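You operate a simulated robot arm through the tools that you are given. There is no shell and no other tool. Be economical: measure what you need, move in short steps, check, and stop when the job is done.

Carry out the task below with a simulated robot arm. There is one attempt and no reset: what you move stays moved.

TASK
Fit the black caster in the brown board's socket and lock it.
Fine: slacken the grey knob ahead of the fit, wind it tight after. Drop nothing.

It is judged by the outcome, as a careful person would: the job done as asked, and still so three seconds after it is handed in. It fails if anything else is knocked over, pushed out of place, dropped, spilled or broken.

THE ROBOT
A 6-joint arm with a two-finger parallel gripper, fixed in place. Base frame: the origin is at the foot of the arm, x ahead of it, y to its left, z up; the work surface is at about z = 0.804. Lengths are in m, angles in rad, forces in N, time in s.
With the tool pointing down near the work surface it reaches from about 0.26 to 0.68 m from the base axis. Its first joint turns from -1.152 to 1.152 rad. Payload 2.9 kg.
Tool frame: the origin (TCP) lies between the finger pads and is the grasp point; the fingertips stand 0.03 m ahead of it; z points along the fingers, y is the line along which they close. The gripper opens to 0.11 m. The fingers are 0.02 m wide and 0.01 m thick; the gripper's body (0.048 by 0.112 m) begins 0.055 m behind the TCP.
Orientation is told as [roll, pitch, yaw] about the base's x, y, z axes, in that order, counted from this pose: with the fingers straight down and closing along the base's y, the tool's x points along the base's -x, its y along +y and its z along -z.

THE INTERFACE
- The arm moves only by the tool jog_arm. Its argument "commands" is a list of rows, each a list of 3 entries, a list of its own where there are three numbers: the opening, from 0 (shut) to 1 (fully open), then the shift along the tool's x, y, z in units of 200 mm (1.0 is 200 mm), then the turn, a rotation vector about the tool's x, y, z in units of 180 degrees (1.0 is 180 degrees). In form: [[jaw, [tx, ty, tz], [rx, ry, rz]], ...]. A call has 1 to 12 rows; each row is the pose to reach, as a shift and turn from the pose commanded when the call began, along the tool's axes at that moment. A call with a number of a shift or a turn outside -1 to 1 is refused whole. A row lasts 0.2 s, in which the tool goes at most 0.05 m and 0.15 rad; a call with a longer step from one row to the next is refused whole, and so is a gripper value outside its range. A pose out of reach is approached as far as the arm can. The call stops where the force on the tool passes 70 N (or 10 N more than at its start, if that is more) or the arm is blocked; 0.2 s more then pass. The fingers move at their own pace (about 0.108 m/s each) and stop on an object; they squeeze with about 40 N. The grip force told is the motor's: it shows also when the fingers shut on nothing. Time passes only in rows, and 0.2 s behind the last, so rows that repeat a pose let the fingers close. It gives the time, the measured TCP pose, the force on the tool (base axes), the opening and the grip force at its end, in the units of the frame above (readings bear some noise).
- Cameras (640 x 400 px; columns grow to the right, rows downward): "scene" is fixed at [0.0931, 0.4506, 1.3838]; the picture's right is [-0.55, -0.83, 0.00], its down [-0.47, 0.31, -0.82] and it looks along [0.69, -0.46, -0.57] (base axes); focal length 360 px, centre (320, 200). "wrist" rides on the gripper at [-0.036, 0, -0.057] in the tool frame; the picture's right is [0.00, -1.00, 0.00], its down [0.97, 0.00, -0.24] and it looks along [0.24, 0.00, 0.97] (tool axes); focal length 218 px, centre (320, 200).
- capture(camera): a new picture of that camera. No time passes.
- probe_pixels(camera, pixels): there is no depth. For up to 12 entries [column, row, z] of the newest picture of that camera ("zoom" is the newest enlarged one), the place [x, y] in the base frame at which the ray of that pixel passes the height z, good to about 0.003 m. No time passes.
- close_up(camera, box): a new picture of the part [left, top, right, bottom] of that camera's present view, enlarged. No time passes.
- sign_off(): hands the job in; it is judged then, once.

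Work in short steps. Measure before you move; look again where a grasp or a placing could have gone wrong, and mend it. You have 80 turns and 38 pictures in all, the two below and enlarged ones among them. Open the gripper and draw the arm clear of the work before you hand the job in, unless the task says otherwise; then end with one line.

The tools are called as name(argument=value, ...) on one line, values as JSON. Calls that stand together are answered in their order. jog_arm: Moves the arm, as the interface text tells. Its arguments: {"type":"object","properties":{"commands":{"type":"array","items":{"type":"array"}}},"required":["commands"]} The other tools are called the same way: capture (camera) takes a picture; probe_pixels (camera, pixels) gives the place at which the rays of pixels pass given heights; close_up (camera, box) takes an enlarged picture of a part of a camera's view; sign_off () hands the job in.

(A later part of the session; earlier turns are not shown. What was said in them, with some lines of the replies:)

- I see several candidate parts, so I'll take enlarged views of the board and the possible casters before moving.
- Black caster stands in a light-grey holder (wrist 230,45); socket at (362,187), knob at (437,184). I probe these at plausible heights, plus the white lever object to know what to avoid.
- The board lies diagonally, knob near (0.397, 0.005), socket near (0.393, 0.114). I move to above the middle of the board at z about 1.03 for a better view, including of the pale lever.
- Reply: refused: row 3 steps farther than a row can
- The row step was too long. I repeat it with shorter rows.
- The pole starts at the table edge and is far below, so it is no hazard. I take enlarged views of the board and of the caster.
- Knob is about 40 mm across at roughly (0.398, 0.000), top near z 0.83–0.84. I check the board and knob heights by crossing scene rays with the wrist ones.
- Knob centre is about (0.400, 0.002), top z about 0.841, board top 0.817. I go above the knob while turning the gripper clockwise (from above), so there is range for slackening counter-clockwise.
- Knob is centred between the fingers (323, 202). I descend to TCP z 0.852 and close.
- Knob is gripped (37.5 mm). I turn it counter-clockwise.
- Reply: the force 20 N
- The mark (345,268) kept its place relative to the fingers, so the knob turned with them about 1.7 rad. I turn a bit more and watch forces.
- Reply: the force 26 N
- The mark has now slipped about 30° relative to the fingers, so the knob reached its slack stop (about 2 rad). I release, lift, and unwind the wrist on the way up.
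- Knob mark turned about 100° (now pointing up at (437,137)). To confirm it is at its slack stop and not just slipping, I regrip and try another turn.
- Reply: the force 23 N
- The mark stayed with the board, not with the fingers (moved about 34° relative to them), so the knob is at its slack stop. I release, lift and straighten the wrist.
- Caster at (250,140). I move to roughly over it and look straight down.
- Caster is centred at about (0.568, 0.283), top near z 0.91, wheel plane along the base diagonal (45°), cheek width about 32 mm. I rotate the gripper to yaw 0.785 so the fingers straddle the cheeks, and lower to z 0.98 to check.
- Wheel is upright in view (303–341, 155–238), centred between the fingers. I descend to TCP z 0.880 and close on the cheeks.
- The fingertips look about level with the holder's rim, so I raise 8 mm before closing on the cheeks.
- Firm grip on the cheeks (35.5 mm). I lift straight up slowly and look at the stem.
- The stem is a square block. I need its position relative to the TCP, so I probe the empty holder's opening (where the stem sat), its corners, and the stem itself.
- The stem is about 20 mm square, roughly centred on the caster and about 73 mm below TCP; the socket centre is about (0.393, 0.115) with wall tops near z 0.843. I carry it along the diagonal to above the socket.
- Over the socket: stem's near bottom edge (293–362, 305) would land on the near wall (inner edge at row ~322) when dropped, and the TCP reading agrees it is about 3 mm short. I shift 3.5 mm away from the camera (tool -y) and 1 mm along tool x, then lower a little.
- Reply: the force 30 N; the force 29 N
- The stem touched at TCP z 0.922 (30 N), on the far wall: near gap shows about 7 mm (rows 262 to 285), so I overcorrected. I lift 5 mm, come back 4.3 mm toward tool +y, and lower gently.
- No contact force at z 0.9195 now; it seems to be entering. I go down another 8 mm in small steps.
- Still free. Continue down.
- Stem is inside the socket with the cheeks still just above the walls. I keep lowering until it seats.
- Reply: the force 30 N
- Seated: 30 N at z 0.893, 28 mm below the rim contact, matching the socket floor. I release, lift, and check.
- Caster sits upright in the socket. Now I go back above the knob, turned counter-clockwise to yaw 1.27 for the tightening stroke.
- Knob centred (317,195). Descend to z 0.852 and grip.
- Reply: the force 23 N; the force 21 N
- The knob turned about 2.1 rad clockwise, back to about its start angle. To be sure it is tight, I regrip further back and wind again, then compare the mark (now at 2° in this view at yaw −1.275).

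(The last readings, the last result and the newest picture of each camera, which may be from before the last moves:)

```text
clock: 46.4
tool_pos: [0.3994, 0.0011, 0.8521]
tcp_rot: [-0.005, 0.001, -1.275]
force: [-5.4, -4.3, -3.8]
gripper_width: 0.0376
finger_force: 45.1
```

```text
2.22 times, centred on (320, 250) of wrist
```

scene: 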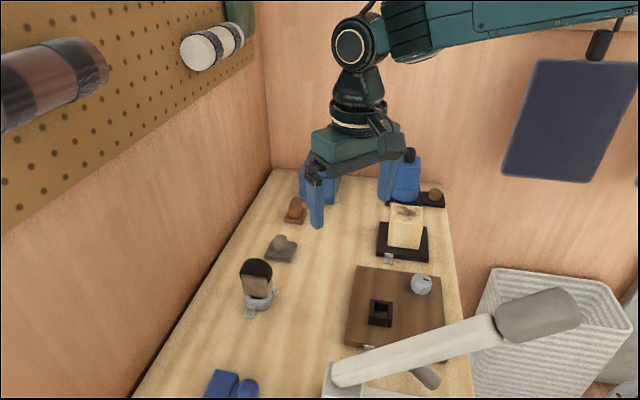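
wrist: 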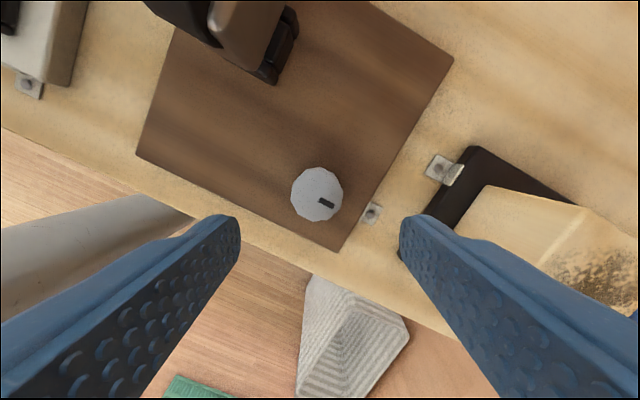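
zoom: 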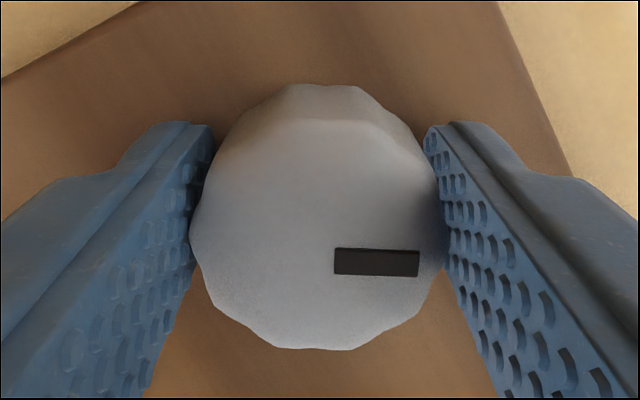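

The mark is unchanged (2°) after another 1.1 rad of winding, so the knob is at its tight stop. I release, rise clear and take a final look.

jog_arm(commands=[[0.6, [0, 0, 0], [0, 0, 0]], [0.6, [0, 0, 0], [0, 0, 0]], [0.6, [0, 0, -0.15], [0, 0, 0]], [0.6, [0, 0, -0.35], [0, 0, 0]], [0.6, [0, 0, -0.55], [0, 0, -0.045]], [0.6, [0, 0, -0.75], [0, 0, -0.09]], [0.6, [0, 0, -0.95], [0, 0, -0.135]], [0.6, [0, 0, -1], [0, 0, -0.18]], [0.8, [0, 0, -1], [0, 0, -0.225]], [1, [0, 0, -1], [0, 0, -0.27]], [1, [0, 0, -1], [0, 0, -0.315]], [1, [0, 0, -1], [0, 0, -0.36]]])

capture(camera="scene")

close_up(camera="scene", box=[340, 245, 450, 330])

```text
clock: 49.0
tool_pos: [0.401, 0.0025, 1.0535]
tcp_rot: [0.002, 0.002, -0.139]
force: [-0.4, 0.1, 0.4]
gripper_width: 0.11
finger_force: 0.1
```

```text
3 pictures are left
```

scene: 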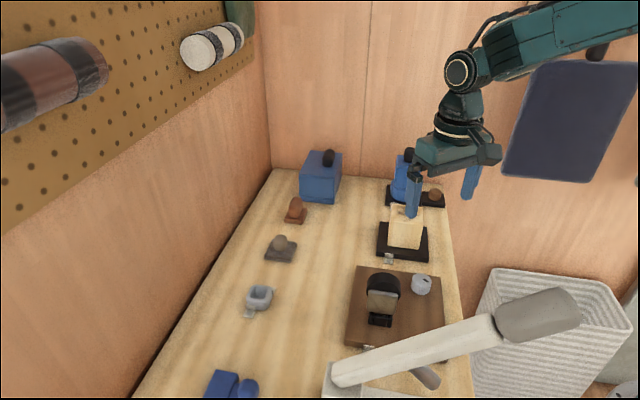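

```text
4.71 times, centred on (395, 288) of scene
```

zoom: 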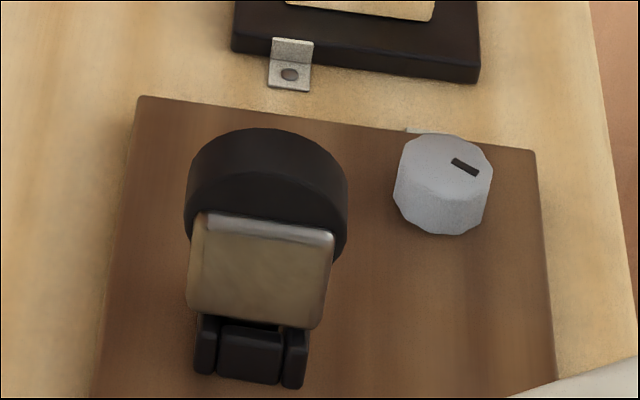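

The caster is upright in the socket, the knob is wound a little past its starting angle, nothing else has moved, and the arm is clear with the gripper open. I hand it in.

sign_off()

```text
The job is handed in.
```

The black caster is seated in the brown board's socket and locked: I slackened the grey knob to its stop before the fit and wound it back to its tight stop after, and nothing was dropped or knocked.
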